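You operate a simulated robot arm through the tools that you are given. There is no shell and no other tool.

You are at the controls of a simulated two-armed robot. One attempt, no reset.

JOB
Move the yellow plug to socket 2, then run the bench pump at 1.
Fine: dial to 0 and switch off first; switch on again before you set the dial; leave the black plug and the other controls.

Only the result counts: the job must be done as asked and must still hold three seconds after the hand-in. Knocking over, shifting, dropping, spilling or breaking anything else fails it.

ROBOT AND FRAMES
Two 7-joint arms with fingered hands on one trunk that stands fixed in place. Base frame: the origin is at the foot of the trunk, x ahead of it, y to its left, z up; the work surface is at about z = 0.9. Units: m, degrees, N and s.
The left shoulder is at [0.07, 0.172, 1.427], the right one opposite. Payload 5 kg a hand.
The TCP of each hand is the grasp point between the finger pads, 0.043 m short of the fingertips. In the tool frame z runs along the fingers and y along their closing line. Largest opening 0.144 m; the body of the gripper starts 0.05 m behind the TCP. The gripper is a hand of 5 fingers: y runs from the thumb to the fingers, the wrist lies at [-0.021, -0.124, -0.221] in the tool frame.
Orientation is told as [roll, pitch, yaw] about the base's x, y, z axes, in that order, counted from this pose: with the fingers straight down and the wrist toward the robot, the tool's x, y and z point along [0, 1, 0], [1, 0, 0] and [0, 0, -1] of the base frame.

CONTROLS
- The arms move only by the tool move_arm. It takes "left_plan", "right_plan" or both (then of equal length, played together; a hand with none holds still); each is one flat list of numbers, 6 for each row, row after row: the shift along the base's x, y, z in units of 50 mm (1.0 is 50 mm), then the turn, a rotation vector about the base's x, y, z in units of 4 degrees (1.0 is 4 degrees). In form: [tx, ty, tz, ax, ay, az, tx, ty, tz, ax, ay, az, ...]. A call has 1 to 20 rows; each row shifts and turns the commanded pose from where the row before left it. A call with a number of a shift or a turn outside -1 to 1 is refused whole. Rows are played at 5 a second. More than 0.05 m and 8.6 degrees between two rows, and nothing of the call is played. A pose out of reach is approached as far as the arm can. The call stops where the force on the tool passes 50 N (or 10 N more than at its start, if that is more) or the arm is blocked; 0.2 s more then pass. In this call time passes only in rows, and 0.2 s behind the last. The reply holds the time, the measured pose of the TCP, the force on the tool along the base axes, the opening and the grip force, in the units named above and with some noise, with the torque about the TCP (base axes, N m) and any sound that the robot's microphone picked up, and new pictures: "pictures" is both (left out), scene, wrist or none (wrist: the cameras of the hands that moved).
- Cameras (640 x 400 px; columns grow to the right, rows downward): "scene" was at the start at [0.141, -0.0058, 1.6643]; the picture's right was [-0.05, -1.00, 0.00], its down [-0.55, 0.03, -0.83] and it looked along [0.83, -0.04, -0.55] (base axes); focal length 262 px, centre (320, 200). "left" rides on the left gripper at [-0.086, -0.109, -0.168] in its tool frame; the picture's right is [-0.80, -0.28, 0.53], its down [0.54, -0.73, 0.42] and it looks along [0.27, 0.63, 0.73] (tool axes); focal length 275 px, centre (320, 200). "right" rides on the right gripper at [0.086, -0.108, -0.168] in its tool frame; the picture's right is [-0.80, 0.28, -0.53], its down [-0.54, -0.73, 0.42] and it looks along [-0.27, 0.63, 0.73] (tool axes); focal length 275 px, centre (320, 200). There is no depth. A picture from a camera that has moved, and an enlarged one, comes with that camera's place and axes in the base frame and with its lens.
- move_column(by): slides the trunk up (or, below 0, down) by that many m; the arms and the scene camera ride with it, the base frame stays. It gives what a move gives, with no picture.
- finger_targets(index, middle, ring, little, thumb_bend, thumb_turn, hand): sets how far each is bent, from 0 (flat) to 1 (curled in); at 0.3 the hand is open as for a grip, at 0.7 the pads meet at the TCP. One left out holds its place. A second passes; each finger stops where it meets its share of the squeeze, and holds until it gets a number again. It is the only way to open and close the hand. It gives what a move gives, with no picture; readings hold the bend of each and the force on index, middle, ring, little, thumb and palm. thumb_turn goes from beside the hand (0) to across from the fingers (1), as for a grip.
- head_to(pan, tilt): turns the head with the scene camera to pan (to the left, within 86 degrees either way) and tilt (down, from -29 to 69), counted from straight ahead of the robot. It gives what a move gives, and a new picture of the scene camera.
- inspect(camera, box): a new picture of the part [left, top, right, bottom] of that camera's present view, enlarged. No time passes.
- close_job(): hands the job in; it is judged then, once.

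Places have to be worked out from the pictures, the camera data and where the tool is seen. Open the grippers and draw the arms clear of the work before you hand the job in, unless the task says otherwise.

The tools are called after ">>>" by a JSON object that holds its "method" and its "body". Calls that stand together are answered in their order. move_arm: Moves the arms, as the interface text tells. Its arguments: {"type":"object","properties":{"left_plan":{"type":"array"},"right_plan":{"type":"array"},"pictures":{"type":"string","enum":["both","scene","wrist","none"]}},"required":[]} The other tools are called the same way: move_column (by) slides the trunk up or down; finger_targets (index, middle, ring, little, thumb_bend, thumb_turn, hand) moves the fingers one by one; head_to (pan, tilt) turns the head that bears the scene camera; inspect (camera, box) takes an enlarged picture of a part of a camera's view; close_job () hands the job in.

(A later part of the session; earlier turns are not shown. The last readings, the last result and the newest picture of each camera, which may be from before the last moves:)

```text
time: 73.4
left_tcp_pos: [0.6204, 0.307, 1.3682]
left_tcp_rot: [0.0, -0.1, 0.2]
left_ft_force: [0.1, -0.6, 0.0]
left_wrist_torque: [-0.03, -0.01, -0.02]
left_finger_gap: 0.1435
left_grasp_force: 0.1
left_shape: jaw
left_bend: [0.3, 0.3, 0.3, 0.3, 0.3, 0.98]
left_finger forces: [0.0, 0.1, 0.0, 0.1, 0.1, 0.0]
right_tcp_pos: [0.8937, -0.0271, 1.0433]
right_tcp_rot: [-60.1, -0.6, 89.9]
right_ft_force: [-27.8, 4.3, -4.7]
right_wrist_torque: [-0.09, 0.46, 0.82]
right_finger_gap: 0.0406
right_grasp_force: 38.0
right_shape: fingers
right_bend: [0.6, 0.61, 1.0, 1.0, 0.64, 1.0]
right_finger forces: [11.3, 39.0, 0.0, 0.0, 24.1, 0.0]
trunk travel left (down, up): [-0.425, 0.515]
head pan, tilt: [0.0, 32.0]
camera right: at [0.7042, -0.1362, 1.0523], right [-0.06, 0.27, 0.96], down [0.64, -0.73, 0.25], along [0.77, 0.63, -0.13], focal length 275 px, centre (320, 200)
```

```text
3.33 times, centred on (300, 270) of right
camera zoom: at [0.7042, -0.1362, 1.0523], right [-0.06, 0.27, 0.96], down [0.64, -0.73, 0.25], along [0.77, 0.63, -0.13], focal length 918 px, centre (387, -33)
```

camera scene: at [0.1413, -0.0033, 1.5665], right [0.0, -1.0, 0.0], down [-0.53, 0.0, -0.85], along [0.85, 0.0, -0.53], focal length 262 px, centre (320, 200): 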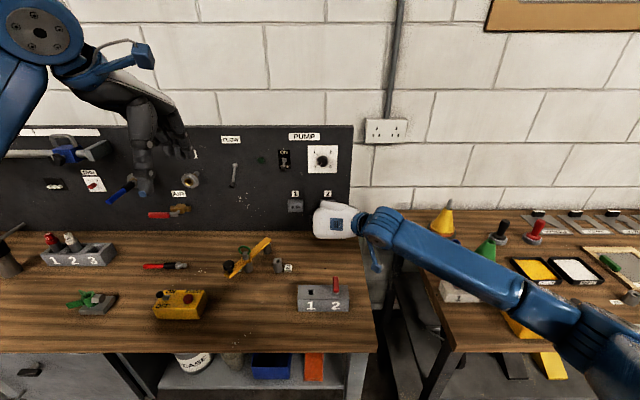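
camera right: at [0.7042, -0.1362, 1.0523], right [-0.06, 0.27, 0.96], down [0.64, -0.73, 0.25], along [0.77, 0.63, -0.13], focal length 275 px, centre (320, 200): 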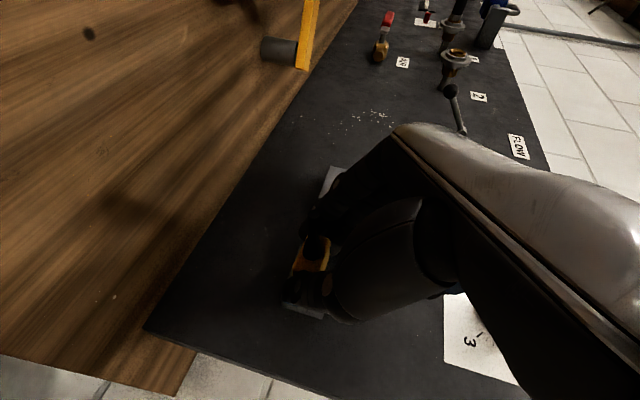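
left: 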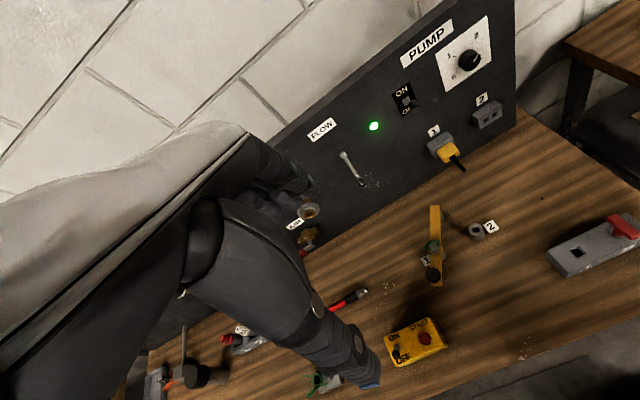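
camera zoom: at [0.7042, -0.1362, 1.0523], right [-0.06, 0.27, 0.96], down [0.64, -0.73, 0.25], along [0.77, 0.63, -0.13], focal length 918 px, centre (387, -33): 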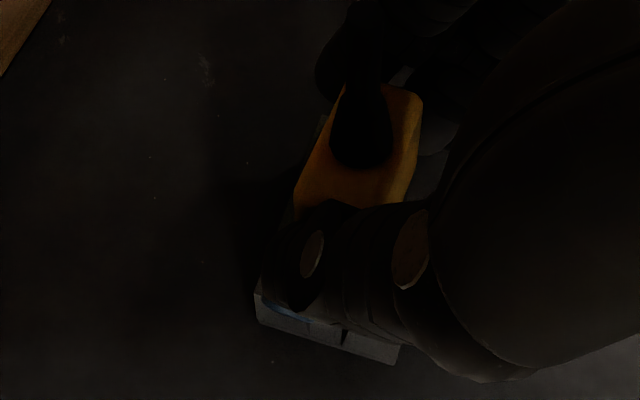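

The TCP is back at the original seated depth (x=0.8937) with a firm 28 N push, partly from the middle fingertip on the socket face. I'll relax the push, open the fingers and back off to inspect the plug.

>>> {"method": "move_arm", "body": {"right_plan": [-0.07, 0, 0, 0, 0, 0], "pictures": "none"}}

>>> {"method": "finger_targets", "body": {"hand": "right", "index": 0.42, "middle": 0.42, "thumb_bend": 0.42}}

>>> {"method": "inspect", "body": {"camera": "right", "box": [200, 180, 400, 360]}}

```text
time: 73.8
left_tcp_pos: [0.6221, 0.3065, 1.3658]
left_tcp_rot: [-0.1, 0.1, 0.2]
left_ft_force: [0.6, 0.0, 0.0]
left_wrist_torque: [0.02, -0.01, 0.0]
left_finger_gap: 0.1434
left_grasp_force: 0.2
left_shape: jaw
left_bend: [0.3, 0.3, 0.3, 0.3, 0.3, 0.98]
left_finger forces: [0.0, 0.0, 0.0, 0.0, 0.1, 0.1]
right_tcp_pos: [0.8941, -0.0281, 1.0454]
right_tcp_rot: [-60.2, -0.6, 89.9]
right_ft_force: [-18.7, 3.4, -4.1]
right_wrist_torque: [-0.09, 0.33, 0.61]
right_finger_gap: 0.041
right_grasp_force: 31.0
right_shape: fingers
right_bend: [0.6, 0.61, 1.0, 1.0, 0.64, 1.0]
right_finger forces: [12.2, 27.7, 0.1, 0.0, 22.5, 0.1]
trunk travel left (down, up): [-0.425, 0.515]
head pan, tilt: [0.0, 32.0]
```

```text
time: 74.8
left_tcp_pos: [0.6232, 0.3073, 1.3659]
left_tcp_rot: [0.0, 0.1, 0.0]
left_ft_force: [0.1, 0.3, 0.1]
left_wrist_torque: [-0.03, 0.0, 0.02]
left_finger_gap: 0.1436
left_grasp_force: 0.0
left_shape: jaw
left_bend: [0.3, 0.3, 0.3, 0.3, 0.3, 0.98]
left_finger forces: [0.0, 0.1, 0.0, 0.1, 0.1, 0.1]
right_tcp_pos: [0.894, -0.0297, 1.0444]
right_tcp_rot: [-60.0, -0.7, 89.7]
right_ft_force: [-0.1, 0.0, 1.0]
right_wrist_torque: [-0.03, 0.02, -0.03]
right_finger_gap: 0.1065
right_grasp_force: 0.0
right_shape: fingers
right_bend: [0.42, 0.42, 1.0, 1.0, 0.42, 0.99]
right_finger forces: [0.0, 0.0, 0.0, 0.0, 0.1, 0.1]
trunk travel left (down, up): [-0.425, 0.515]
head pan, tilt: [0.0, 32.0]
```

```text
2.22 times, centred on (300, 270) of right
camera zoom: at [0.7044, -0.1379, 1.0515], right [-0.06, 0.27, 0.96], down [0.63, -0.73, 0.25], along [0.77, 0.62, -0.13], focal length 612 px, centre (364, 44)
```

zoom: 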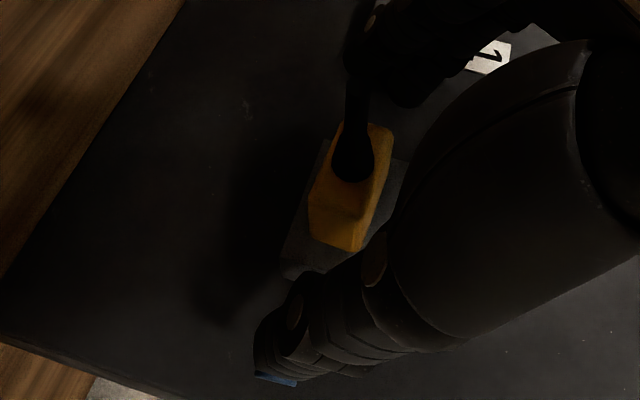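

The plug stays in socket 2. I'll retreat backward and up along the finger axis, then look at it from the scene camera.

>>> {"method": "move_arm", "body": {"right_plan": [-0.4, 0, 0.23, 0, 0, 0, -0.4, 0, 0.23, 0, 0, 0, -0.5, 0, 0.29, 0, 0, 0, -0.5, 0, 0.29, 0, 0, 0, 0, -0.8, 0.3, 0, 0, 0, 0, -0.8, 0.3, 0, 0, 0, 0, -0.8, 0.3, 0, 0, 0], "pictures": "both"}}

>>> {"method": "inspect", "body": {"camera": "scene", "box": [270, 185, 350, 235]}}

>>> {"method": "inspect", "body": {"camera": "scene", "box": [270, 140, 350, 190]}}

```text
time: 76.4
left_tcp_pos: [0.6205, 0.3059, 1.3669]
left_tcp_rot: [0.0, 0.0, 0.1]
left_ft_force: [0.3, 0.4, -0.4]
left_wrist_torque: [0.03, -0.02, 0.0]
left_finger_gap: 0.1438
left_grasp_force: 0.2
left_shape: jaw
left_bend: [0.3, 0.3, 0.3, 0.3, 0.3, 0.98]
left_finger forces: [0.1, 0.1, 0.1, 0.1, 0.0, 0.1]
right_tcp_pos: [0.8036, -0.1491, 1.1406]
right_tcp_rot: [-60.1, -0.7, 89.9]
right_ft_force: [-0.9, 1.0, -0.5]
right_wrist_torque: [-0.03, 0.02, -0.01]
right_finger_gap: 0.1071
right_grasp_force: 0.0
right_shape: fingers
right_bend: [0.42, 0.42, 1.0, 1.0, 0.42, 0.99]
right_finger forces: [0.1, 0.0, 0.0, 0.0, 0.1, 0.0]
trunk travel left (down, up): [-0.425, 0.515]
head pan, tilt: [0.0, 32.0]
camera scene: at [0.1404, -0.0025, 1.5666], right [0.0, -1.0, 0.0], down [-0.53, 0.0, -0.85], along [0.85, 0.0, -0.53], focal length 262 px, centre (320, 200)
camera right: at [0.6136, -0.258, 1.1483], right [-0.07, 0.27, 0.96], down [0.64, -0.73, 0.25], along [0.77, 0.63, -0.12], focal length 275 px, centre (320, 200)
```

scene: 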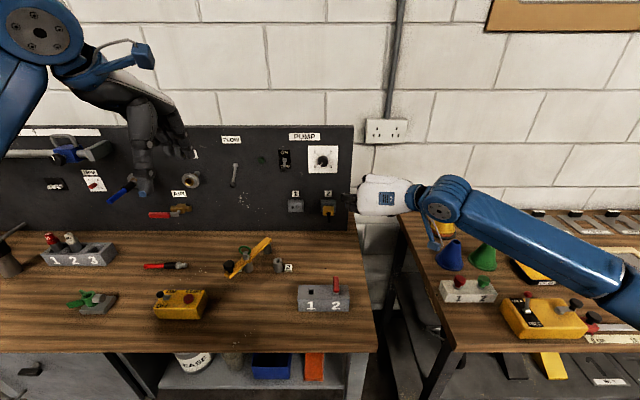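
right: 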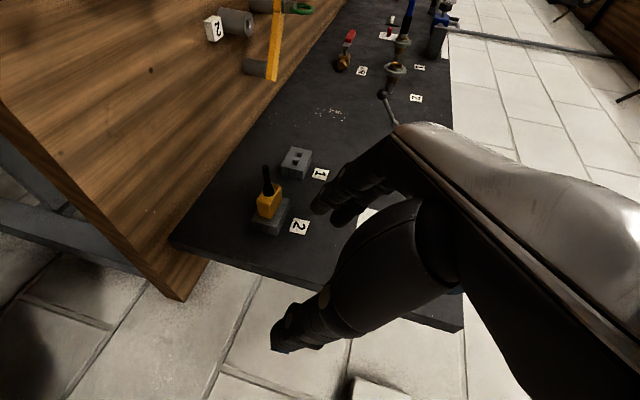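

```text
8.00 times, centred on (310, 210) of scene
camera zoom: at [0.1404, -0.0025, 1.5666], right [0.0, -1.0, 0.0], down [-0.53, 0.0, -0.85], along [0.85, 0.0, -0.53], focal length 2095 px, centre (400, 120)
```

zoom: 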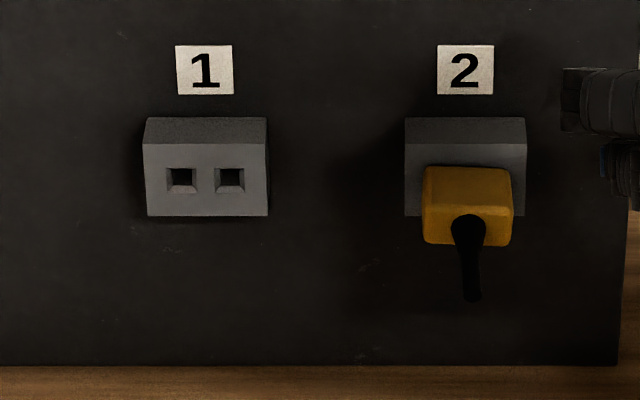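

```text
8.00 times, centred on (310, 165) of scene
camera zoom: at [0.1404, -0.0025, 1.5666], right [0.0, -1.0, 0.0], down [-0.53, 0.0, -0.85], along [0.85, 0.0, -0.53], focal length 2095 px, centre (400, 480)
```

zoom: 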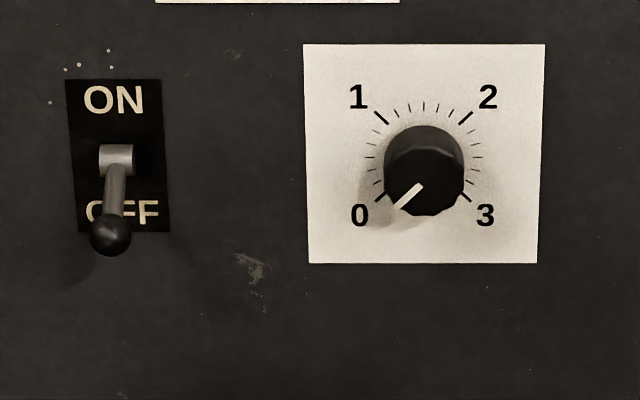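

The plug is in socket 2. I'll zoom in closely to see whether it is fully seated against the socket face.

>>> {"method": "inspect", "body": {"camera": "scene", "box": [316, 196, 340, 220]}}

>>> {"method": "inspect", "body": {"camera": "right", "box": [240, 130, 340, 250]}}

```text
16.00 times, centred on (328, 208) of scene
camera zoom: at [0.1404, -0.0025, 1.5666], right [0.0, -1.0, 0.0], down [-0.53, 0.0, -0.85], along [0.85, 0.0, -0.53], focal length 4190 px, centre (192, 72)
```

zoom: 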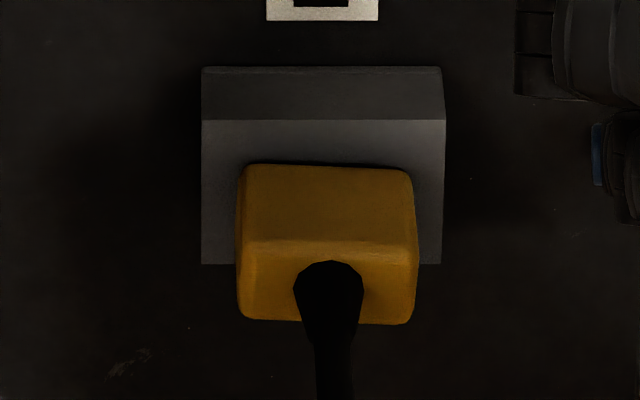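

```text
3.33 times, centred on (290, 190) of right
camera zoom: at [0.6136, -0.258, 1.1483], right [-0.07, 0.27, 0.96], down [0.64, -0.73, 0.25], along [0.77, 0.63, -0.12], focal length 918 px, centre (420, 233)
```

zoom: 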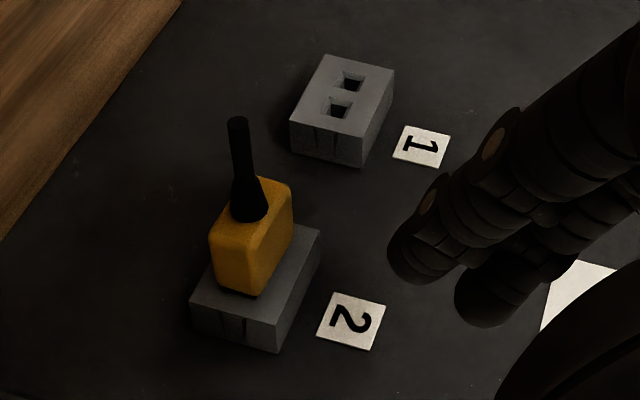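

>>> {"method": "inspect", "body": {"camera": "right", "box": [245, 160, 295, 240]}}

```text
5.00 times, centred on (270, 200) of right
camera zoom: at [0.6136, -0.258, 1.1483], right [-0.07, 0.27, 0.96], down [0.64, -0.73, 0.25], along [0.77, 0.63, -0.12], focal length 1376 px, centre (570, 200)
```

zoom: 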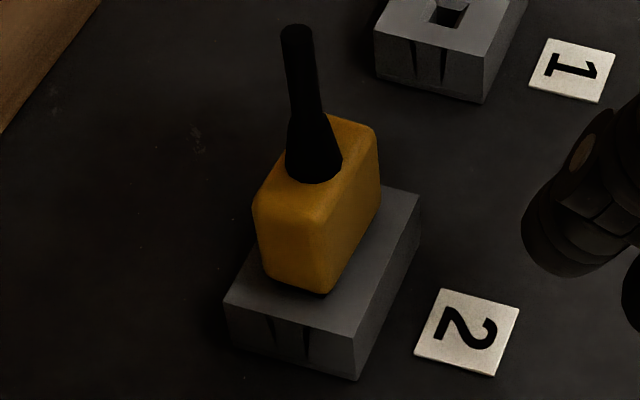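

There seems to be a small gap of about 2–3 mm on the plug's right side, so it isn't quite flush. I'll re-grip it slightly further back, so the fingertips can't hit the socket face, and push it home.

>>> {"method": "move_arm", "body": {"right_plan": [0, 0.8, -0.3, 0, 0, 0, 0, 0.8, -0.3, 0, 0, 0, 0, 0.79, -0.3, 0, 0, 0, 0.5, 0, -0.3, 0, 0, 0, 0.5, 0, -0.3, 0, 0, 0], "pictures": "wrist"}}

```text
time: 77.6
left_tcp_pos: [0.6233, 0.3062, 1.3655]
left_tcp_rot: [0.0, 0.1, 0.1]
left_ft_force: [1.2, 0.6, 0.5]
left_wrist_torque: [0.02, 0.01, -0.02]
left_finger_gap: 0.1434
left_grasp_force: 0.2
left_shape: jaw
left_bend: [0.3, 0.3, 0.3, 0.3, 0.3, 0.98]
left_finger forces: [0.0, 0.0, 0.0, 0.1, 0.0, 0.0]
right_tcp_pos: [0.8568, -0.0306, 1.0655]
right_tcp_rot: [-60.0, -0.5, 89.7]
right_ft_force: [0.7, 0.2, 0.4]
right_wrist_torque: [0.01, -0.02, 0.04]
right_finger_gap: 0.1075
right_grasp_force: 0.0
right_shape: fingers
right_bend: [0.42, 0.42, 1.0, 1.0, 0.42, 0.99]
right_finger forces: [0.1, 0.0, 0.0, 0.1, 0.1, 0.1]
trunk travel left (down, up): [-0.425, 0.515]
head pan, tilt: [0.0, 32.0]
camera right: at [0.6666, -0.1381, 1.0728], right [-0.06, 0.27, 0.96], down [0.63, -0.73, 0.25], along [0.77, 0.62, -0.13], focal length 275 px, centre (320, 200)
```

right: 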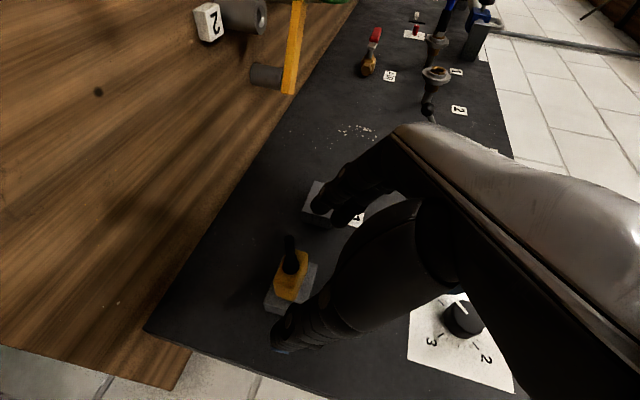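

>>> {"method": "inspect", "body": {"camera": "right", "box": [160, 120, 440, 380]}}

>>> {"method": "inspect", "body": {"camera": "right", "box": [260, 220, 330, 330]}}

```text
1.54 times, centred on (300, 250) of right
camera zoom: at [0.6666, -0.1381, 1.0728], right [-0.06, 0.27, 0.96], down [0.63, -0.73, 0.25], along [0.77, 0.62, -0.13], focal length 424 px, centre (351, 123)
```

zoom: 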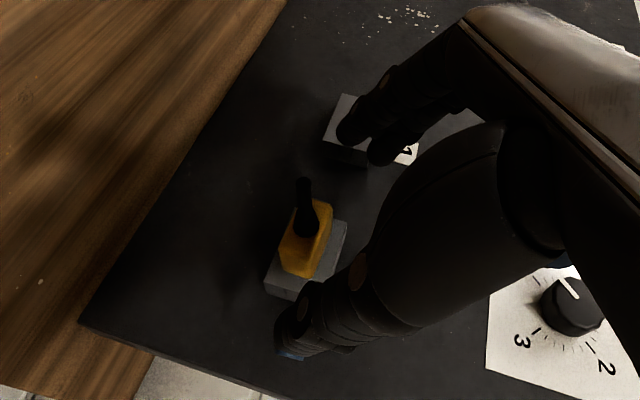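

```text
3.64 times, centred on (295, 275) of right
camera zoom: at [0.6666, -0.1381, 1.0728], right [-0.06, 0.27, 0.96], down [0.63, -0.73, 0.25], along [0.77, 0.62, -0.13], focal length 1001 px, centre (411, -73)
```

zoom: 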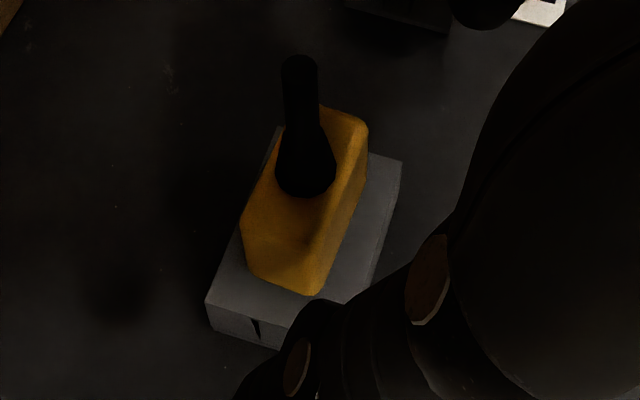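

I'll approach to x≈0.886 and re-grip.

>>> {"method": "move_arm", "body": {"right_plan": [0.29, 0, -0.185, 0, 0, 0, 0.29, 0, -0.185, 0, 0, 0], "pictures": "none"}}

>>> {"method": "finger_targets", "body": {"hand": "right", "index": 0.75, "middle": 0.75, "thumb_bend": 0.75}}

>>> {"method": "inspect", "body": {"camera": "right", "box": [200, 180, 400, 360]}}

```text
time: 78.2
left_tcp_pos: [0.6232, 0.3066, 1.3654]
left_tcp_rot: [0.0, 0.1, 0.1]
left_ft_force: [0.6, 0.0, 0.0]
left_wrist_torque: [-0.03, 0.04, -0.02]
left_finger_gap: 0.1437
left_grasp_force: 0.0
left_shape: jaw
left_bend: [0.3, 0.3, 0.3, 0.3, 0.3, 0.98]
left_finger forces: [0.0, 0.0, 0.0, 0.1, 0.0, 0.0]
right_tcp_pos: [0.8844, -0.0291, 1.0461]
right_tcp_rot: [-60.0, -0.6, 89.6]
right_ft_force: [0.1, 1.0, -0.3]
right_wrist_torque: [0.02, -0.04, -0.02]
right_finger_gap: 0.107
right_grasp_force: 0.0
right_shape: fingers
right_bend: [0.42, 0.42, 1.0, 1.0, 0.42, 0.99]
right_finger forces: [0.1, 0.1, 0.0, 0.0, 0.0, 0.1]
trunk travel left (down, up): [-0.425, 0.515]
head pan, tilt: [0.0, 32.0]
```

```text
time: 79.2
left_tcp_pos: [0.6232, 0.3063, 1.3655]
left_tcp_rot: [0.0, 0.1, 0.1]
left_ft_force: [-0.2, -0.3, -0.7]
left_wrist_torque: [0.03, 0.0, 0.04]
left_finger_gap: 0.1435
left_grasp_force: 0.0
left_shape: jaw
left_bend: [0.3, 0.3, 0.3, 0.3, 0.3, 0.98]
left_finger forces: [0.1, 0.1, 0.0, 0.0, 0.1, 0.1]
right_tcp_pos: [0.8837, -0.0296, 1.0481]
right_tcp_rot: [-60.1, -0.7, 89.8]
right_ft_force: [0.5, 3.4, 1.2]
right_wrist_torque: [0.07, -0.07, 0.23]
right_finger_gap: 0.0413
right_grasp_force: 22.9
right_shape: fingers
right_bend: [0.61, 0.62, 1.0, 1.0, 0.62, 1.0]
right_finger forces: [12.9, 12.5, 0.1, 0.0, 22.2, 0.0]
trunk travel left (down, up): [-0.425, 0.515]
head pan, tilt: [0.0, 32.0]
```

```text
2.22 times, centred on (300, 270) of right
camera zoom: at [0.6935, -0.1382, 1.0551], right [-0.07, 0.27, 0.96], down [0.63, -0.73, 0.25], along [0.77, 0.63, -0.13], focal length 612 px, centre (364, 44)
```

zoom: 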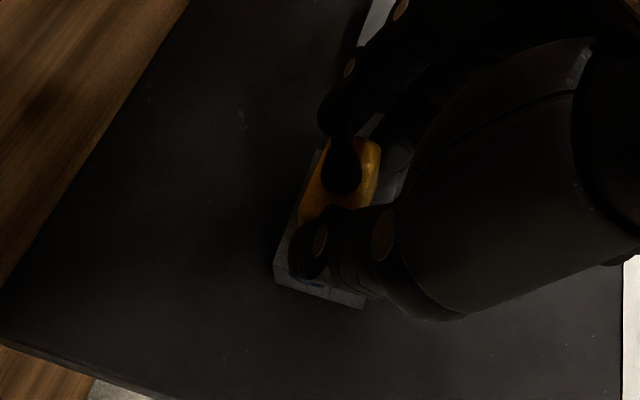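

Gripped again at x=0.884 with 23 N. I'll push forward in small steps and watch the force.

>>> {"method": "move_arm", "body": {"right_plan": [0.04, 0, 0, 0, 0, 0, 0.04, 0, 0, 0, 0, 0], "pictures": "none"}}

>>> {"method": "inspect", "body": {"camera": "right", "box": [200, 180, 400, 360]}}

```text
time: 79.8
left_tcp_pos: [0.6211, 0.307, 1.3666]
left_tcp_rot: [0.0, 0.1, 0.0]
left_ft_force: [0.1, -0.9, -0.2]
left_wrist_torque: [-0.02, 0.02, 0.0]
left_finger_gap: 0.1435
left_grasp_force: 0.0
left_shape: jaw
left_bend: [0.3, 0.3, 0.3, 0.3, 0.3, 0.98]
left_finger forces: [0.0, 0.0, 0.1, 0.0, 0.1, 0.0]
right_tcp_pos: [0.8848, -0.03, 1.0479]
right_tcp_rot: [-60.0, -0.6, 89.9]
right_ft_force: [-9.9, 3.1, 0.1]
right_wrist_torque: [0.02, 0.16, 0.23]
right_finger_gap: 0.0412
right_grasp_force: 24.6
right_shape: fingers
right_bend: [0.61, 0.61, 1.0, 1.0, 0.62, 1.0]
right_finger forces: [13.2, 12.7, 0.1, 0.0, 23.7, 0.0]
trunk travel left (down, up): [-0.425, 0.515]
head pan, tilt: [0.0, 32.0]
```

```text
2.22 times, centred on (300, 270) of right
camera zoom: at [0.6957, -0.1382, 1.0553], right [-0.07, 0.27, 0.96], down [0.63, -0.73, 0.25], along [0.77, 0.63, -0.13], focal length 612 px, centre (364, 44)
```

zoom: 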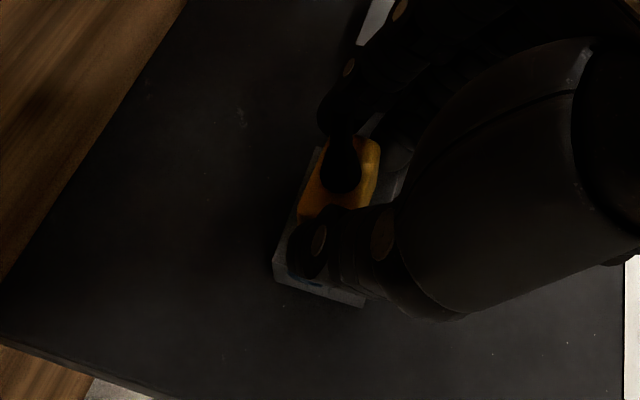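

>>> {"method": "move_arm", "body": {"right_plan": [0.05, 0, 0, 0, 0, 0, 0.05, 0, 0, 0, 0, 0, 0.0, 0, 0, 0, 0, 0], "pictures": "none"}}

>>> {"method": "inspect", "body": {"camera": "right", "box": [200, 180, 400, 360]}}

```text
time: 80.6
left_tcp_pos: [0.6199, 0.3061, 1.3683]
left_tcp_rot: [0.0, 0.0, 0.1]
left_ft_force: [0.4, 0.1, 0.3]
left_wrist_torque: [0.0, -0.02, -0.02]
left_finger_gap: 0.1438
left_grasp_force: 0.0
left_shape: jaw
left_bend: [0.3, 0.3, 0.3, 0.3, 0.3, 0.98]
left_finger forces: [0.0, 0.0, 0.0, 0.1, 0.0, 0.0]
right_tcp_pos: [0.8885, -0.0289, 1.0491]
right_tcp_rot: [-60.2, -0.7, 89.8]
right_ft_force: [-27.6, 1.3, 0.3]
right_wrist_torque: [-0.1, 0.56, 0.14]
right_finger_gap: 0.0414
right_grasp_force: 25.4
right_shape: fingers
right_bend: [0.6, 0.61, 1.0, 1.0, 0.63, 1.0]
right_finger forces: [13.9, 11.6, 0.1, 0.1, 25.6, 0.1]
trunk travel left (down, up): [-0.425, 0.515]
head pan, tilt: [0.0, 32.0]
```

```text
2.22 times, centred on (300, 270) of right
camera zoom: at [0.6985, -0.1377, 1.0566], right [-0.07, 0.27, 0.96], down [0.63, -0.73, 0.25], along [0.77, 0.63, -0.12], focal length 612 px, centre (364, 44)
```

zoom: 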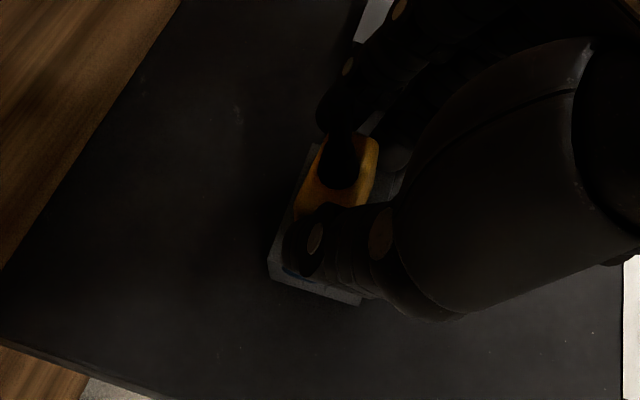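

The hand moved forward 4.8 mm under 27 N. I'll relax, release and check the seating again.

>>> {"method": "move_arm", "body": {"right_plan": [-0.08, 0, 0, 0, 0, 0], "pictures": "none"}}

>>> {"method": "finger_targets", "body": {"hand": "right", "index": 0.42, "middle": 0.42, "thumb_bend": 0.42}}

>>> {"method": "move_arm", "body": {"right_plan": [-0.4, 0, 0.23, 0, 0, 0, -0.4, 0, 0.23, 0, 0, 0, -0.4, 0, 0.23, 0, 0, 0, -0.4, 0, 0.23, 0, 0, 0, 0, -0.8, 0.3, 0, 0, 0, 0, -0.8, 0.3, 0, 0, 0, 0, -0.8, 0.3, 0, 0, 0], "pictures": "both"}}

>>> {"method": "inspect", "body": {"camera": "scene", "box": [316, 196, 340, 220]}}

>>> {"method": "inspect", "body": {"camera": "right", "box": [245, 160, 295, 240]}}

```text
time: 81.0
left_tcp_pos: [0.6224, 0.307, 1.3664]
left_tcp_rot: [0.0, 0.0, 0.2]
left_ft_force: [-0.5, 0.6, -1.0]
left_wrist_torque: [-0.01, -0.02, 0.0]
left_finger_gap: 0.1437
left_grasp_force: 0.1
left_shape: jaw
left_bend: [0.3, 0.3, 0.3, 0.3, 0.3, 0.98]
left_finger forces: [0.0, 0.0, 0.1, 0.1, 0.0, 0.1]
right_tcp_pos: [0.8875, -0.0296, 1.0476]
right_tcp_rot: [-60.2, -0.7, 89.9]
right_ft_force: [-11.5, 3.0, -0.4]
right_wrist_torque: [0.03, 0.28, 0.24]
right_finger_gap: 0.0414
right_grasp_force: 24.3
right_shape: fingers
right_bend: [0.6, 0.61, 1.0, 1.0, 0.63, 1.0]
right_finger forces: [14.1, 11.9, 0.1, 0.0, 23.1, 0.1]
trunk travel left (down, up): [-0.425, 0.515]
head pan, tilt: [0.0, 32.0]
```

```text
time: 82.0
left_tcp_pos: [0.6232, 0.3081, 1.3659]
left_tcp_rot: [-0.1, 0.1, 0.1]
left_ft_force: [0.9, 0.3, -0.7]
left_wrist_torque: [-0.01, -0.01, 0.0]
left_finger_gap: 0.1435
left_grasp_force: 0.1
left_shape: jaw
left_bend: [0.3, 0.3, 0.3, 0.3, 0.3, 0.98]
left_finger forces: [0.0, 0.0, 0.1, 0.0, 0.0, 0.0]
right_tcp_pos: [0.8881, -0.0288, 1.0474]
right_tcp_rot: [-60.1, -0.6, 89.7]
right_ft_force: [-0.4, 0.9, 0.2]
right_wrist_torque: [-0.02, 0.02, 0.01]
right_finger_gap: 0.1066
right_grasp_force: 0.1
right_shape: fingers
right_bend: [0.42, 0.42, 1.0, 1.0, 0.42, 0.99]
right_finger forces: [0.1, 0.0, 0.0, 0.1, 0.0, 0.1]
trunk travel left (down, up): [-0.425, 0.515]
head pan, tilt: [0.0, 32.0]
```

```text
time: 83.6
left_tcp_pos: [0.6212, 0.3058, 1.366]
left_tcp_rot: [-0.1, 0.0, 0.1]
left_ft_force: [0.0, -0.2, 0.0]
left_wrist_torque: [0.01, -0.01, 0.03]
left_finger_gap: 0.1433
left_grasp_force: 0.1
left_shape: jaw
left_bend: [0.3, 0.3, 0.3, 0.3, 0.3, 0.98]
left_finger forces: [0.1, 0.0, 0.0, 0.0, 0.1, 0.0]
right_tcp_pos: [0.8064, -0.1494, 1.1393]
right_tcp_rot: [-60.1, -0.7, 89.8]
right_ft_force: [0.0, 0.5, -1.0]
right_wrist_torque: [-0.05, -0.03, -0.04]
right_finger_gap: 0.1072
right_grasp_force: 0.0
right_shape: fingers
right_bend: [0.42, 0.42, 1.0, 1.0, 0.42, 0.99]
right_finger forces: [0.0, 0.0, 0.0, 0.0, 0.0, 0.0]
trunk travel left (down, up): [-0.425, 0.515]
head pan, tilt: [0.0, 32.0]
camera scene: at [0.1405, -0.0024, 1.5666], right [0.0, -1.0, 0.0], down [-0.53, 0.0, -0.85], along [0.85, 0.0, -0.53], focal length 262 px, centre (320, 200)
camera right: at [0.6164, -0.2586, 1.147], right [-0.07, 0.27, 0.96], down [0.64, -0.73, 0.25], along [0.77, 0.63, -0.12], focal length 275 px, centre (320, 200)
```

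scene: 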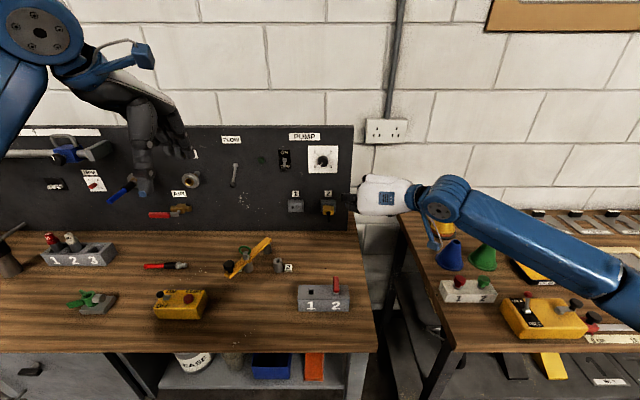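
right: 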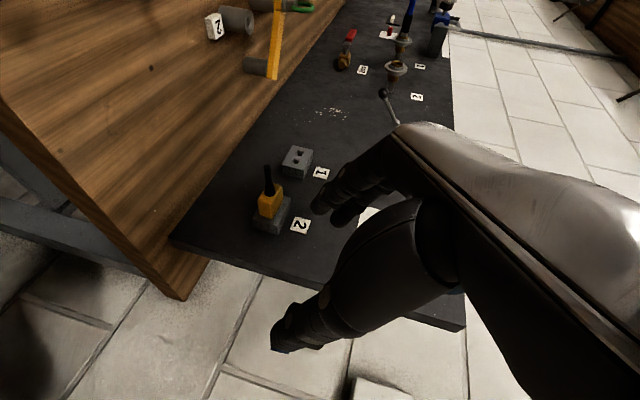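

```text
16.00 times, centred on (328, 208) of scene
camera zoom: at [0.1405, -0.0024, 1.5666], right [0.0, -1.0, 0.0], down [-0.53, 0.0, -0.85], along [0.85, 0.0, -0.53], focal length 4190 px, centre (192, 72)
```

zoom: 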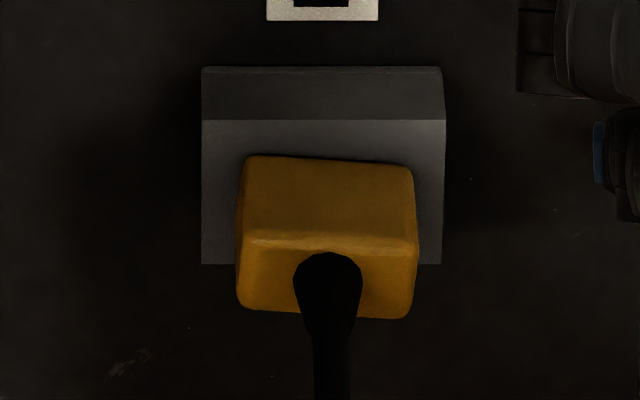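

```text
5.00 times, centred on (270, 200) of right
camera zoom: at [0.6164, -0.2586, 1.147], right [-0.07, 0.27, 0.96], down [0.64, -0.73, 0.25], along [0.77, 0.63, -0.12], focal length 1376 px, centre (570, 200)
```

zoom: 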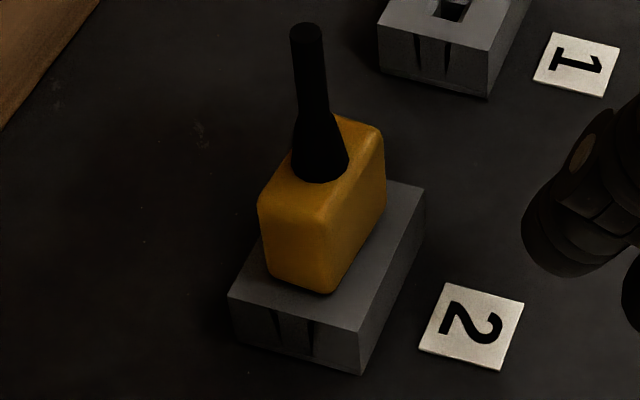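

The plug is now flush: the gap is gone and the top edge matches the original geometry within about 0.5 mm. Next I'll switch back on, forming the pointing index again, levelling the hand and moving to a standoff below and in front of the switch ball.

>>> {"method": "finger_targets", "body": {"hand": "right", "index": 0.45, "middle": 1.0, "thumb_bend": 0.7}}

>>> {"method": "move_arm", "body": {"right_plan": [-0.02, 0.526, 0.083, 0, -0.94, 0, -0.02, 0.526, 0.083, 0, -0.94, 0, -0.02, 0.526, 0.083, 0, -0.94, 0, -0.02, 0.526, 0.083, 0, -0.94, 0, -0.02, 0.526, 0.083, 0, -0.94, 0, -0.02, 0.526, 0.083, 0, -0.94, 0, -0.02, 0.526, 0.083, 0, -0.94, 0, -0.02, 0.526, 0.083, 0, -0.94, 0], "pictures": "both"}}

```text
time: 84.6
left_tcp_pos: [0.6215, 0.3064, 1.3675]
left_tcp_rot: [0.1, 0.1, 0.1]
left_ft_force: [-0.6, 0.3, 0.3]
left_wrist_torque: [0.03, 0.03, 0.0]
left_finger_gap: 0.1435
left_grasp_force: 0.1
left_shape: jaw
left_bend: [0.3, 0.3, 0.3, 0.3, 0.3, 0.98]
left_finger forces: [0.0, 0.0, 0.0, 0.1, 0.0, 0.0]
right_tcp_pos: [0.8072, -0.1501, 1.1391]
right_tcp_rot: [-60.0, -0.7, 89.7]
right_ft_force: [0.0, 0.5, 0.6]
right_wrist_torque: [-0.01, -0.03, -0.02]
right_finger_gap: 0.0524
right_grasp_force: 0.1
right_shape: fingers
right_bend: [0.45, 1.0, 1.0, 1.0, 0.7, 1.0]
right_finger forces: [0.0, 0.1, 0.0, 0.0, 0.0, 0.0]
trunk travel left (down, up): [-0.425, 0.515]
head pan, tilt: [0.0, 32.0]
```

```text
time: 86.4
left_tcp_pos: [0.6229, 0.3073, 1.3649]
left_tcp_rot: [-0.2, 0.1, 0.1]
left_ft_force: [0.4, 0.2, -0.4]
left_wrist_torque: [-0.08, 0.01, 0.01]
left_finger_gap: 0.1435
left_grasp_force: 0.0
left_shape: jaw
left_bend: [0.3, 0.3, 0.3, 0.3, 0.3, 0.98]
left_finger forces: [0.1, 0.1, 0.0, 0.0, 0.0, 0.0]
right_tcp_pos: [0.7989, 0.0612, 1.1727]
right_tcp_rot: [-90.3, -0.6, 90.1]
right_ft_force: [0.4, 0.4, -0.2]
right_wrist_torque: [-0.03, -0.02, 0.0]
right_finger_gap: 0.0521
right_grasp_force: 0.1
right_shape: fingers
right_bend: [0.45, 1.0, 1.0, 1.0, 0.7, 1.0]
right_finger forces: [0.0, 0.0, 0.0, 0.0, 0.1, 0.0]
trunk travel left (down, up): [-0.425, 0.515]
head pan, tilt: [0.0, 32.0]
camera scene: at [0.1418, 0.0001, 1.5665], right [0.0, -1.0, 0.0], down [-0.53, 0.0, -0.85], along [0.85, 0.0, -0.53], focal length 262 px, centre (320, 200)
camera right: at [0.6318, -0.0469, 1.0851], right [-0.54, 0.27, 0.8], down [0.42, -0.73, 0.54], along [0.73, 0.62, 0.28], focal length 275 px, centre (320, 200)
```

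scene: 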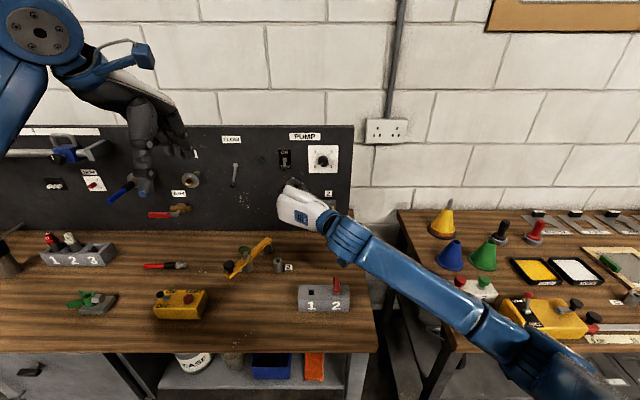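
right: 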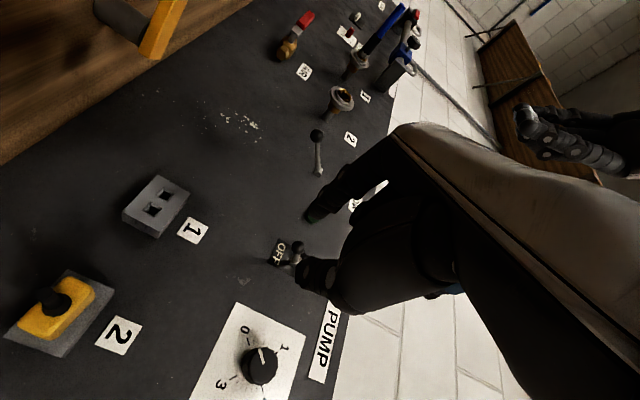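

Positioned. I'll advance so the index tip slides under the ball (tip z≈1.166, ball bottom ≈1.184), then check.

>>> {"method": "move_arm", "body": {"right_plan": [0.7, 0, 0, 0, 0, 0, 0.7, 0, 0, 0, 0, 0, 0.6, 0, 0, 0, 0, 0], "pictures": "wrist"}}

>>> {"method": "inspect", "body": {"camera": "right", "box": [160, 100, 440, 360]}}

>>> {"method": "inspect", "body": {"camera": "scene", "box": [250, 130, 350, 220]}}

```text
time: 87.2
left_tcp_pos: [0.624, 0.3065, 1.3646]
left_tcp_rot: [0.0, 0.1, 0.1]
left_ft_force: [1.3, -0.3, -0.1]
left_wrist_torque: [-0.04, 0.0, 0.02]
left_finger_gap: 0.1439
left_grasp_force: 0.1
left_shape: jaw
left_bend: [0.3, 0.3, 0.3, 0.3, 0.3, 0.98]
left_finger forces: [0.1, 0.0, 0.1, 0.0, 0.0, 0.1]
right_tcp_pos: [0.9002, 0.0612, 1.171]
right_tcp_rot: [-90.2, -0.7, 90.1]
right_ft_force: [0.0, 0.2, -0.2]
right_wrist_torque: [0.01, -0.06, -0.01]
right_finger_gap: 0.0521
right_grasp_force: 0.0
right_shape: fingers
right_bend: [0.45, 1.0, 1.0, 1.0, 0.7, 1.0]
right_finger forces: [0.0, 0.1, 0.0, 0.0, 0.2, 0.0]
trunk travel left (down, up): [-0.425, 0.515]
head pan, tilt: [0.0, 32.0]
camera right: at [0.7321, -0.0476, 1.0841], right [-0.54, 0.27, 0.8], down [0.42, -0.73, 0.53], along [0.73, 0.63, 0.28], focal length 275 px, centre (320, 200)
```

right: 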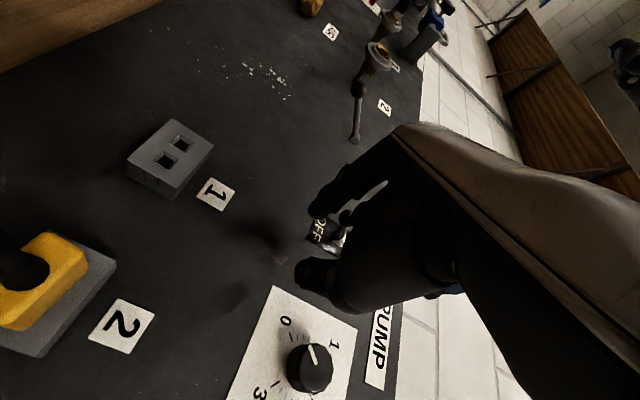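

```text
1.54 times, centred on (300, 230) of right
camera zoom: at [0.7321, -0.0476, 1.0841], right [-0.54, 0.27, 0.8], down [0.42, -0.73, 0.53], along [0.73, 0.63, 0.28], focal length 424 px, centre (351, 154)
```

zoom: 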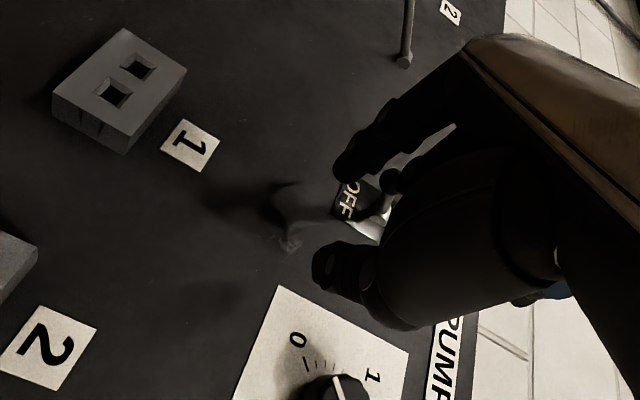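

```text
4.44 times, centred on (300, 175) of scene
camera zoom: at [0.1422, -0.0014, 1.5664], right [0.0, -1.0, 0.0], down [-0.53, 0.0, -0.85], along [0.85, 0.0, -0.53], focal length 1164 px, centre (409, 311)
```

zoom: 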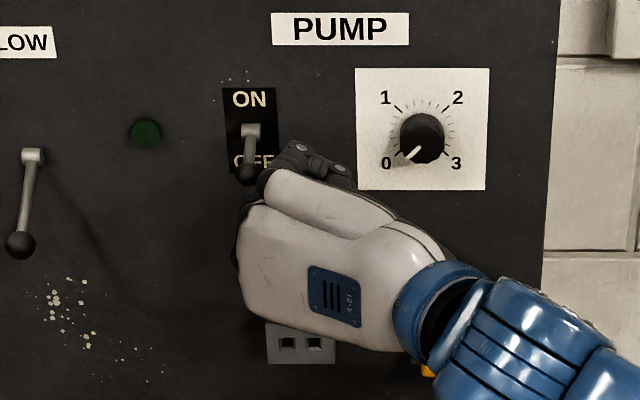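

The ball is about 10 mm above the index finger as planned. I'll push upward to flip the switch ON.

>>> {"method": "move_arm", "body": {"right_plan": [0.08, 0, 0, 0, 0, 0, 0, 0, 0.2, 0, 0, 0, 0, 0, 0.2, 0, 0, 0, 0, 0, 0.2, 0, 0, 0, 0, 0, 0.2, 0, 0, 0, 0, 0, 0.16, 0, 0, 0], "pictures": "both"}}

>>> {"method": "inspect", "body": {"camera": "scene", "box": [250, 130, 350, 220]}}

```text
time: 88.6
left_tcp_pos: [0.6237, 0.307, 1.3653]
left_tcp_rot: [0.0, 0.1, 0.1]
left_ft_force: [0.8, 0.2, -0.5]
left_wrist_torque: [0.0, 0.0, 0.0]
left_finger_gap: 0.1436
left_grasp_force: 0.1
left_shape: jaw
left_bend: [0.3, 0.3, 0.3, 0.3, 0.3, 0.98]
left_finger forces: [0.1, 0.0, 0.1, 0.1, 0.0, 0.0]
right_tcp_pos: [0.9037, 0.0606, 1.218]
right_tcp_rot: [-90.1, -0.7, 90.1]
right_ft_force: [-2.8, 0.0, -5.2]
right_wrist_torque: [-0.31, 0.22, 0.17]
right_finger_gap: 0.0526
right_grasp_force: 2.9
right_shape: fingers
right_bend: [0.45, 1.0, 1.0, 1.0, 0.7, 1.0]
right_finger forces: [6.5, 0.0, 0.0, 0.1, 0.1, 0.0]
trunk travel left (down, up): [-0.425, 0.515]
head pan, tilt: [0.0, 32.0]
heard: click
camera scene: at [0.1423, -0.0013, 1.5663], right [0.0, -1.0, 0.0], down [-0.53, 0.0, -0.85], along [0.85, 0.0, -0.53], focal length 262 px, centre (320, 200)
camera right: at [0.7355, -0.0479, 1.131], right [-0.54, 0.27, 0.8], down [0.42, -0.73, 0.53], along [0.73, 0.62, 0.28], focal length 275 px, centre (320, 200)
```

scene: 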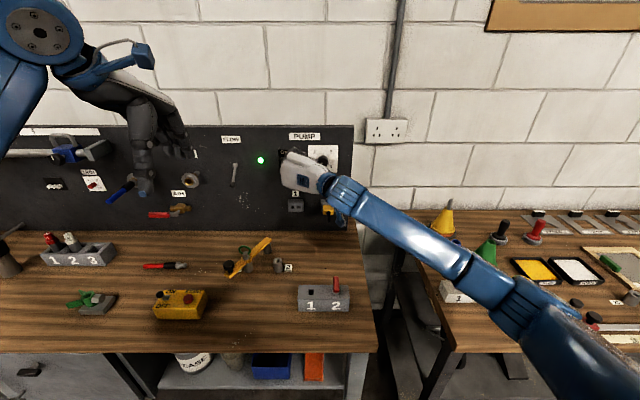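
right: 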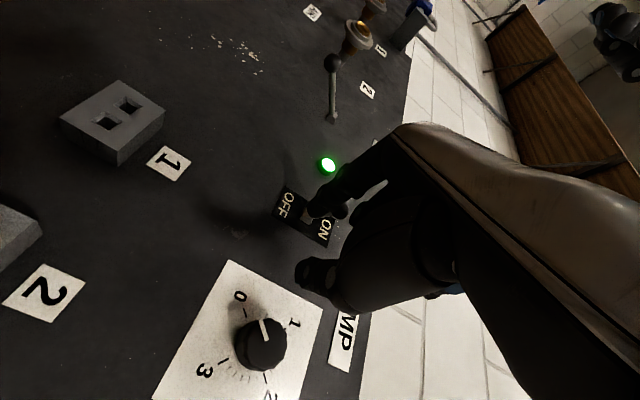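

```text
4.44 times, centred on (300, 175) of scene
camera zoom: at [0.1423, -0.0013, 1.5663], right [0.0, -1.0, 0.0], down [-0.53, 0.0, -0.85], along [0.85, 0.0, -0.53], focal length 1164 px, centre (409, 311)
```

zoom: 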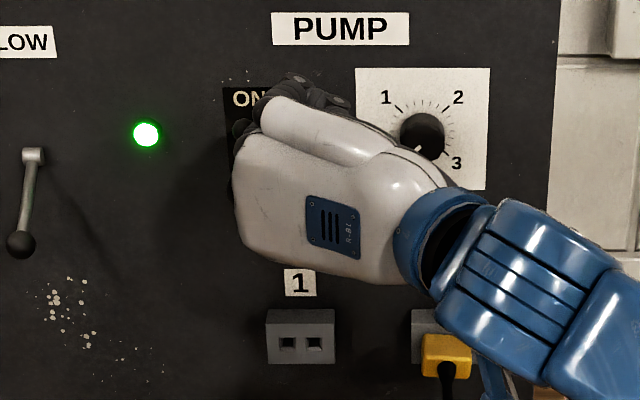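

A click was heard and the green lamp is lit, so the switch is ON with the plug in socket 2. I'll drop the finger off the ball, back away, raise the hand, then lower the trunk by 0.1 m to return to the posture that worked for the dial.

>>> {"method": "move_arm", "body": {"right_plan": [0, 0, -0.2, 0, 0, 0, -0.5, 0, 0, 0, 0, 0, -0.7, 0, 0, 0, 0, 0, -0.7, 0, 0.3, 0, 0, 0, -0.4, -0.5, 0.5, 0, 0, 0, 0, -0.5, 0.7, -0.7, 0, 0, 0, -0.47, 0.5, -0.7, 0, 0, 0, 0, 0, -0.7, 0, 0, 0, 0, 0, -0.7, 0, 0, 0, 0, 0, -0.7, 0, 0], "pictures": "none"}}

>>> {"method": "finger_targets", "body": {"hand": "right", "index": 0.45, "middle": 0.45, "thumb_bend": 0.45}}

>>> {"method": "move_column", "body": {"by": -0.1}}

>>> {"method": "head_to", "body": {"pan": 0, "tilt": 25}}

```text
time: 90.8
left_tcp_pos: [0.6223, 0.3068, 1.3661]
left_tcp_rot: [-0.1, 0.0, 0.2]
left_ft_force: [-0.5, 0.7, -0.2]
left_wrist_torque: [-0.01, -0.03, 0.0]
left_finger_gap: 0.1437
left_grasp_force: 0.1
left_shape: jaw
left_bend: [0.3, 0.3, 0.3, 0.3, 0.3, 0.98]
left_finger forces: [0.1, 0.2, 0.0, 0.0, 0.0, 0.0]
right_tcp_pos: [0.7884, -0.0134, 1.3104]
right_tcp_rot: [-90.3, 13.3, 90.1]
right_ft_force: [-0.1, -0.4, 1.0]
right_wrist_torque: [0.03, -0.03, -0.01]
right_finger_gap: 0.052
right_grasp_force: 0.1
right_shape: fingers
right_bend: [0.45, 1.0, 1.0, 1.0, 0.7, 1.0]
right_finger forces: [0.1, 0.0, 0.0, 0.1, 0.0, 0.0]
trunk travel left (down, up): [-0.425, 0.515]
head pan, tilt: [0.0, 32.0]
```

```text
time: 91.8
left_tcp_pos: [0.6225, 0.3063, 1.3662]
left_tcp_rot: [0.0, 0.0, 0.0]
left_ft_force: [0.2, -0.9, 0.6]
left_wrist_torque: [0.0, 0.0, 0.02]
left_finger_gap: 0.1438
left_grasp_force: 0.1
left_shape: jaw
left_bend: [0.3, 0.3, 0.3, 0.3, 0.3, 0.98]
left_finger forces: [0.0, 0.1, 0.1, 0.0, 0.0, 0.1]
right_tcp_pos: [0.7888, -0.0124, 1.3093]
right_tcp_rot: [-90.2, 13.4, 90.2]
right_ft_force: [-0.5, -0.9, -0.3]
right_wrist_torque: [-0.02, -0.02, 0.0]
right_finger_gap: 0.0959
right_grasp_force: 0.1
right_shape: fingers
right_bend: [0.45, 0.45, 1.0, 1.0, 0.45, 0.99]
right_finger forces: [0.0, 0.0, 0.1, 0.0, 0.1, 0.2]
trunk travel left (down, up): [-0.425, 0.515]
head pan, tilt: [0.0, 32.0]
```

```text
time: 93.1
left_tcp_pos: [0.6221, 0.3069, 1.2672]
left_tcp_rot: [0.0, 0.0, 0.2]
left_ft_force: [0.3, -0.3, -0.3]
left_wrist_torque: [-0.02, -0.03, -0.02]
left_finger_gap: 0.1435
left_grasp_force: 0.0
left_shape: jaw
left_bend: [0.3, 0.3, 0.3, 0.3, 0.3, 0.98]
left_finger forces: [0.0, 0.0, 0.1, 0.1, 0.0, 0.1]
right_tcp_pos: [0.7879, -0.0126, 1.2106]
right_tcp_rot: [-90.2, 13.3, 90.1]
right_ft_force: [-0.2, -0.2, -0.6]
right_wrist_torque: [-0.01, 0.01, 0.0]
right_finger_gap: 0.0961
right_grasp_force: 0.0
right_shape: fingers
right_bend: [0.45, 0.45, 1.0, 1.0, 0.45, 0.99]
right_finger forces: [0.1, 0.1, 0.0, 0.0, 0.1, 0.1]
trunk travel left (down, up): [-0.325, 0.615]
head pan, tilt: [0.0, 32.0]
```

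```text
time: 93.8
left_tcp_pos: [0.622, 0.3054, 1.2652]
left_tcp_rot: [-0.1, 0.0, 0.1]
left_ft_force: [-0.2, -0.3, -0.6]
left_wrist_torque: [-0.02, -0.01, -0.01]
left_finger_gap: 0.1434
left_grasp_force: 0.1
left_shape: jaw
left_bend: [0.3, 0.3, 0.3, 0.3, 0.3, 0.98]
left_finger forces: [0.1, 0.1, 0.1, 0.0, 0.0, 0.0]
right_tcp_pos: [0.7895, -0.0132, 1.2097]
right_tcp_rot: [-90.2, 13.3, 90.1]
right_ft_force: [0.6, -0.2, -0.2]
right_wrist_torque: [0.01, -0.01, -0.03]
right_finger_gap: 0.096
right_grasp_force: 0.0
right_shape: fingers
right_bend: [0.45, 0.45, 1.0, 1.0, 0.45, 0.99]
right_finger forces: [0.0, 0.1, 0.0, 0.0, 0.0, 0.0]
trunk travel left (down, up): [-0.325, 0.615]
head pan, tilt: [0.0, 25.0]
camera scene: at [0.1441, -0.0014, 1.4776], right [0.0, -1.0, 0.0], down [-0.42, 0.0, -0.91], along [0.91, 0.0, -0.42], focal length 262 px, centre (320, 200)
```

scene: 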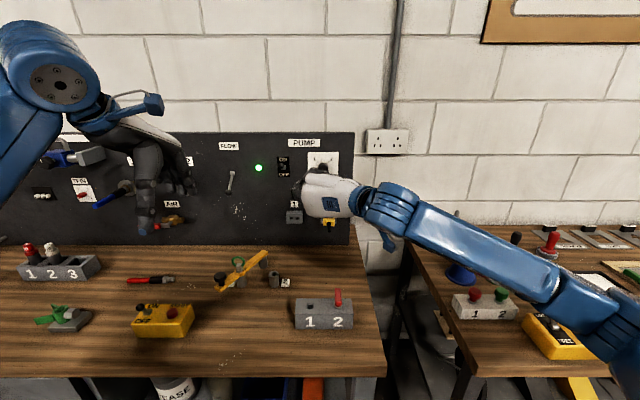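

Back in the dial posture (roll -103°). I'll approach the knob, grip it and turn clockwise (+x) by 60°.

>>> {"method": "move_arm", "body": {"right_plan": [0.65, 0, -0.05, 0, 0, 0, 0.65, 0, -0.05, 0, 0, 0, 0.65, 0.01, 0, 0, 0, 0, 0.4, 0, 0, 0, 0, 0, 0.25, 0, 0, 0, 0, 0], "pictures": "wrist"}}

>>> {"method": "inspect", "body": {"camera": "right", "box": [160, 120, 400, 380]}}

```text
time: 95.0
left_tcp_pos: [0.6228, 0.3059, 1.2658]
left_tcp_rot: [0.0, 0.1, 0.1]
left_ft_force: [0.3, -0.6, 0.0]
left_wrist_torque: [-0.01, 0.01, -0.01]
left_finger_gap: 0.1439
left_grasp_force: 0.1
left_shape: jaw
left_bend: [0.3, 0.3, 0.3, 0.3, 0.3, 0.98]
left_finger forces: [0.1, 0.0, 0.0, 0.0, 0.0, 0.0]
right_tcp_pos: [0.9198, -0.0126, 1.2055]
right_tcp_rot: [-90.3, 13.3, 90.0]
right_ft_force: [-0.2, 0.0, -0.4]
right_wrist_torque: [-0.01, 0.01, 0.03]
right_finger_gap: 0.0962
right_grasp_force: 0.0
right_shape: fingers
right_bend: [0.45, 0.45, 1.0, 1.0, 0.45, 0.99]
right_finger forces: [0.0, 0.1, 0.0, 0.0, 0.0, 0.1]
trunk travel left (down, up): [-0.325, 0.615]
head pan, tilt: [0.0, 25.0]
camera right: at [0.7507, -0.138, 1.1456], right [-0.54, 0.46, 0.71], down [0.42, -0.58, 0.7], along [0.73, 0.67, 0.12], focal length 275 px, centre (320, 200)
```

right: 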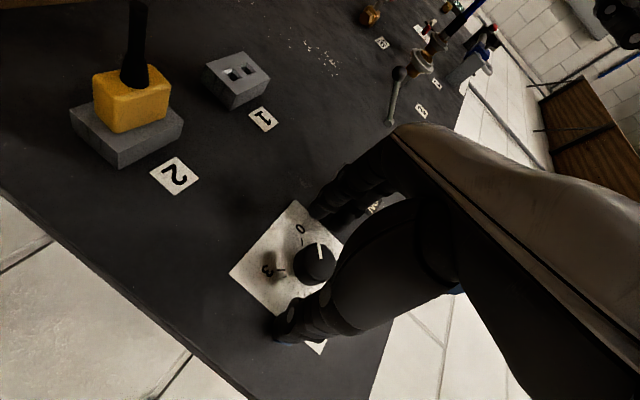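

```text
1.54 times, centred on (280, 250) of right
camera zoom: at [0.7507, -0.138, 1.1456], right [-0.54, 0.46, 0.71], down [0.42, -0.58, 0.7], along [0.73, 0.67, 0.12], focal length 424 px, centre (382, 123)
```

zoom: 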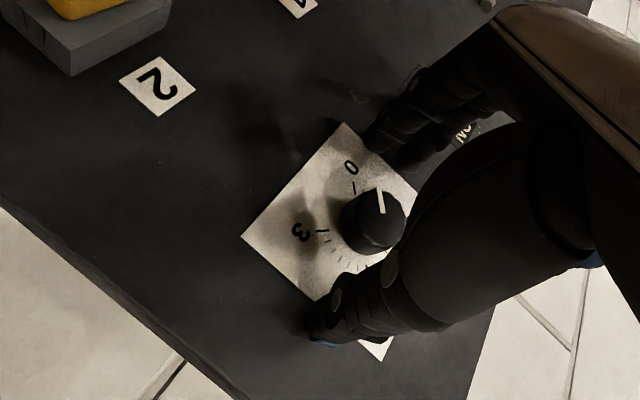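

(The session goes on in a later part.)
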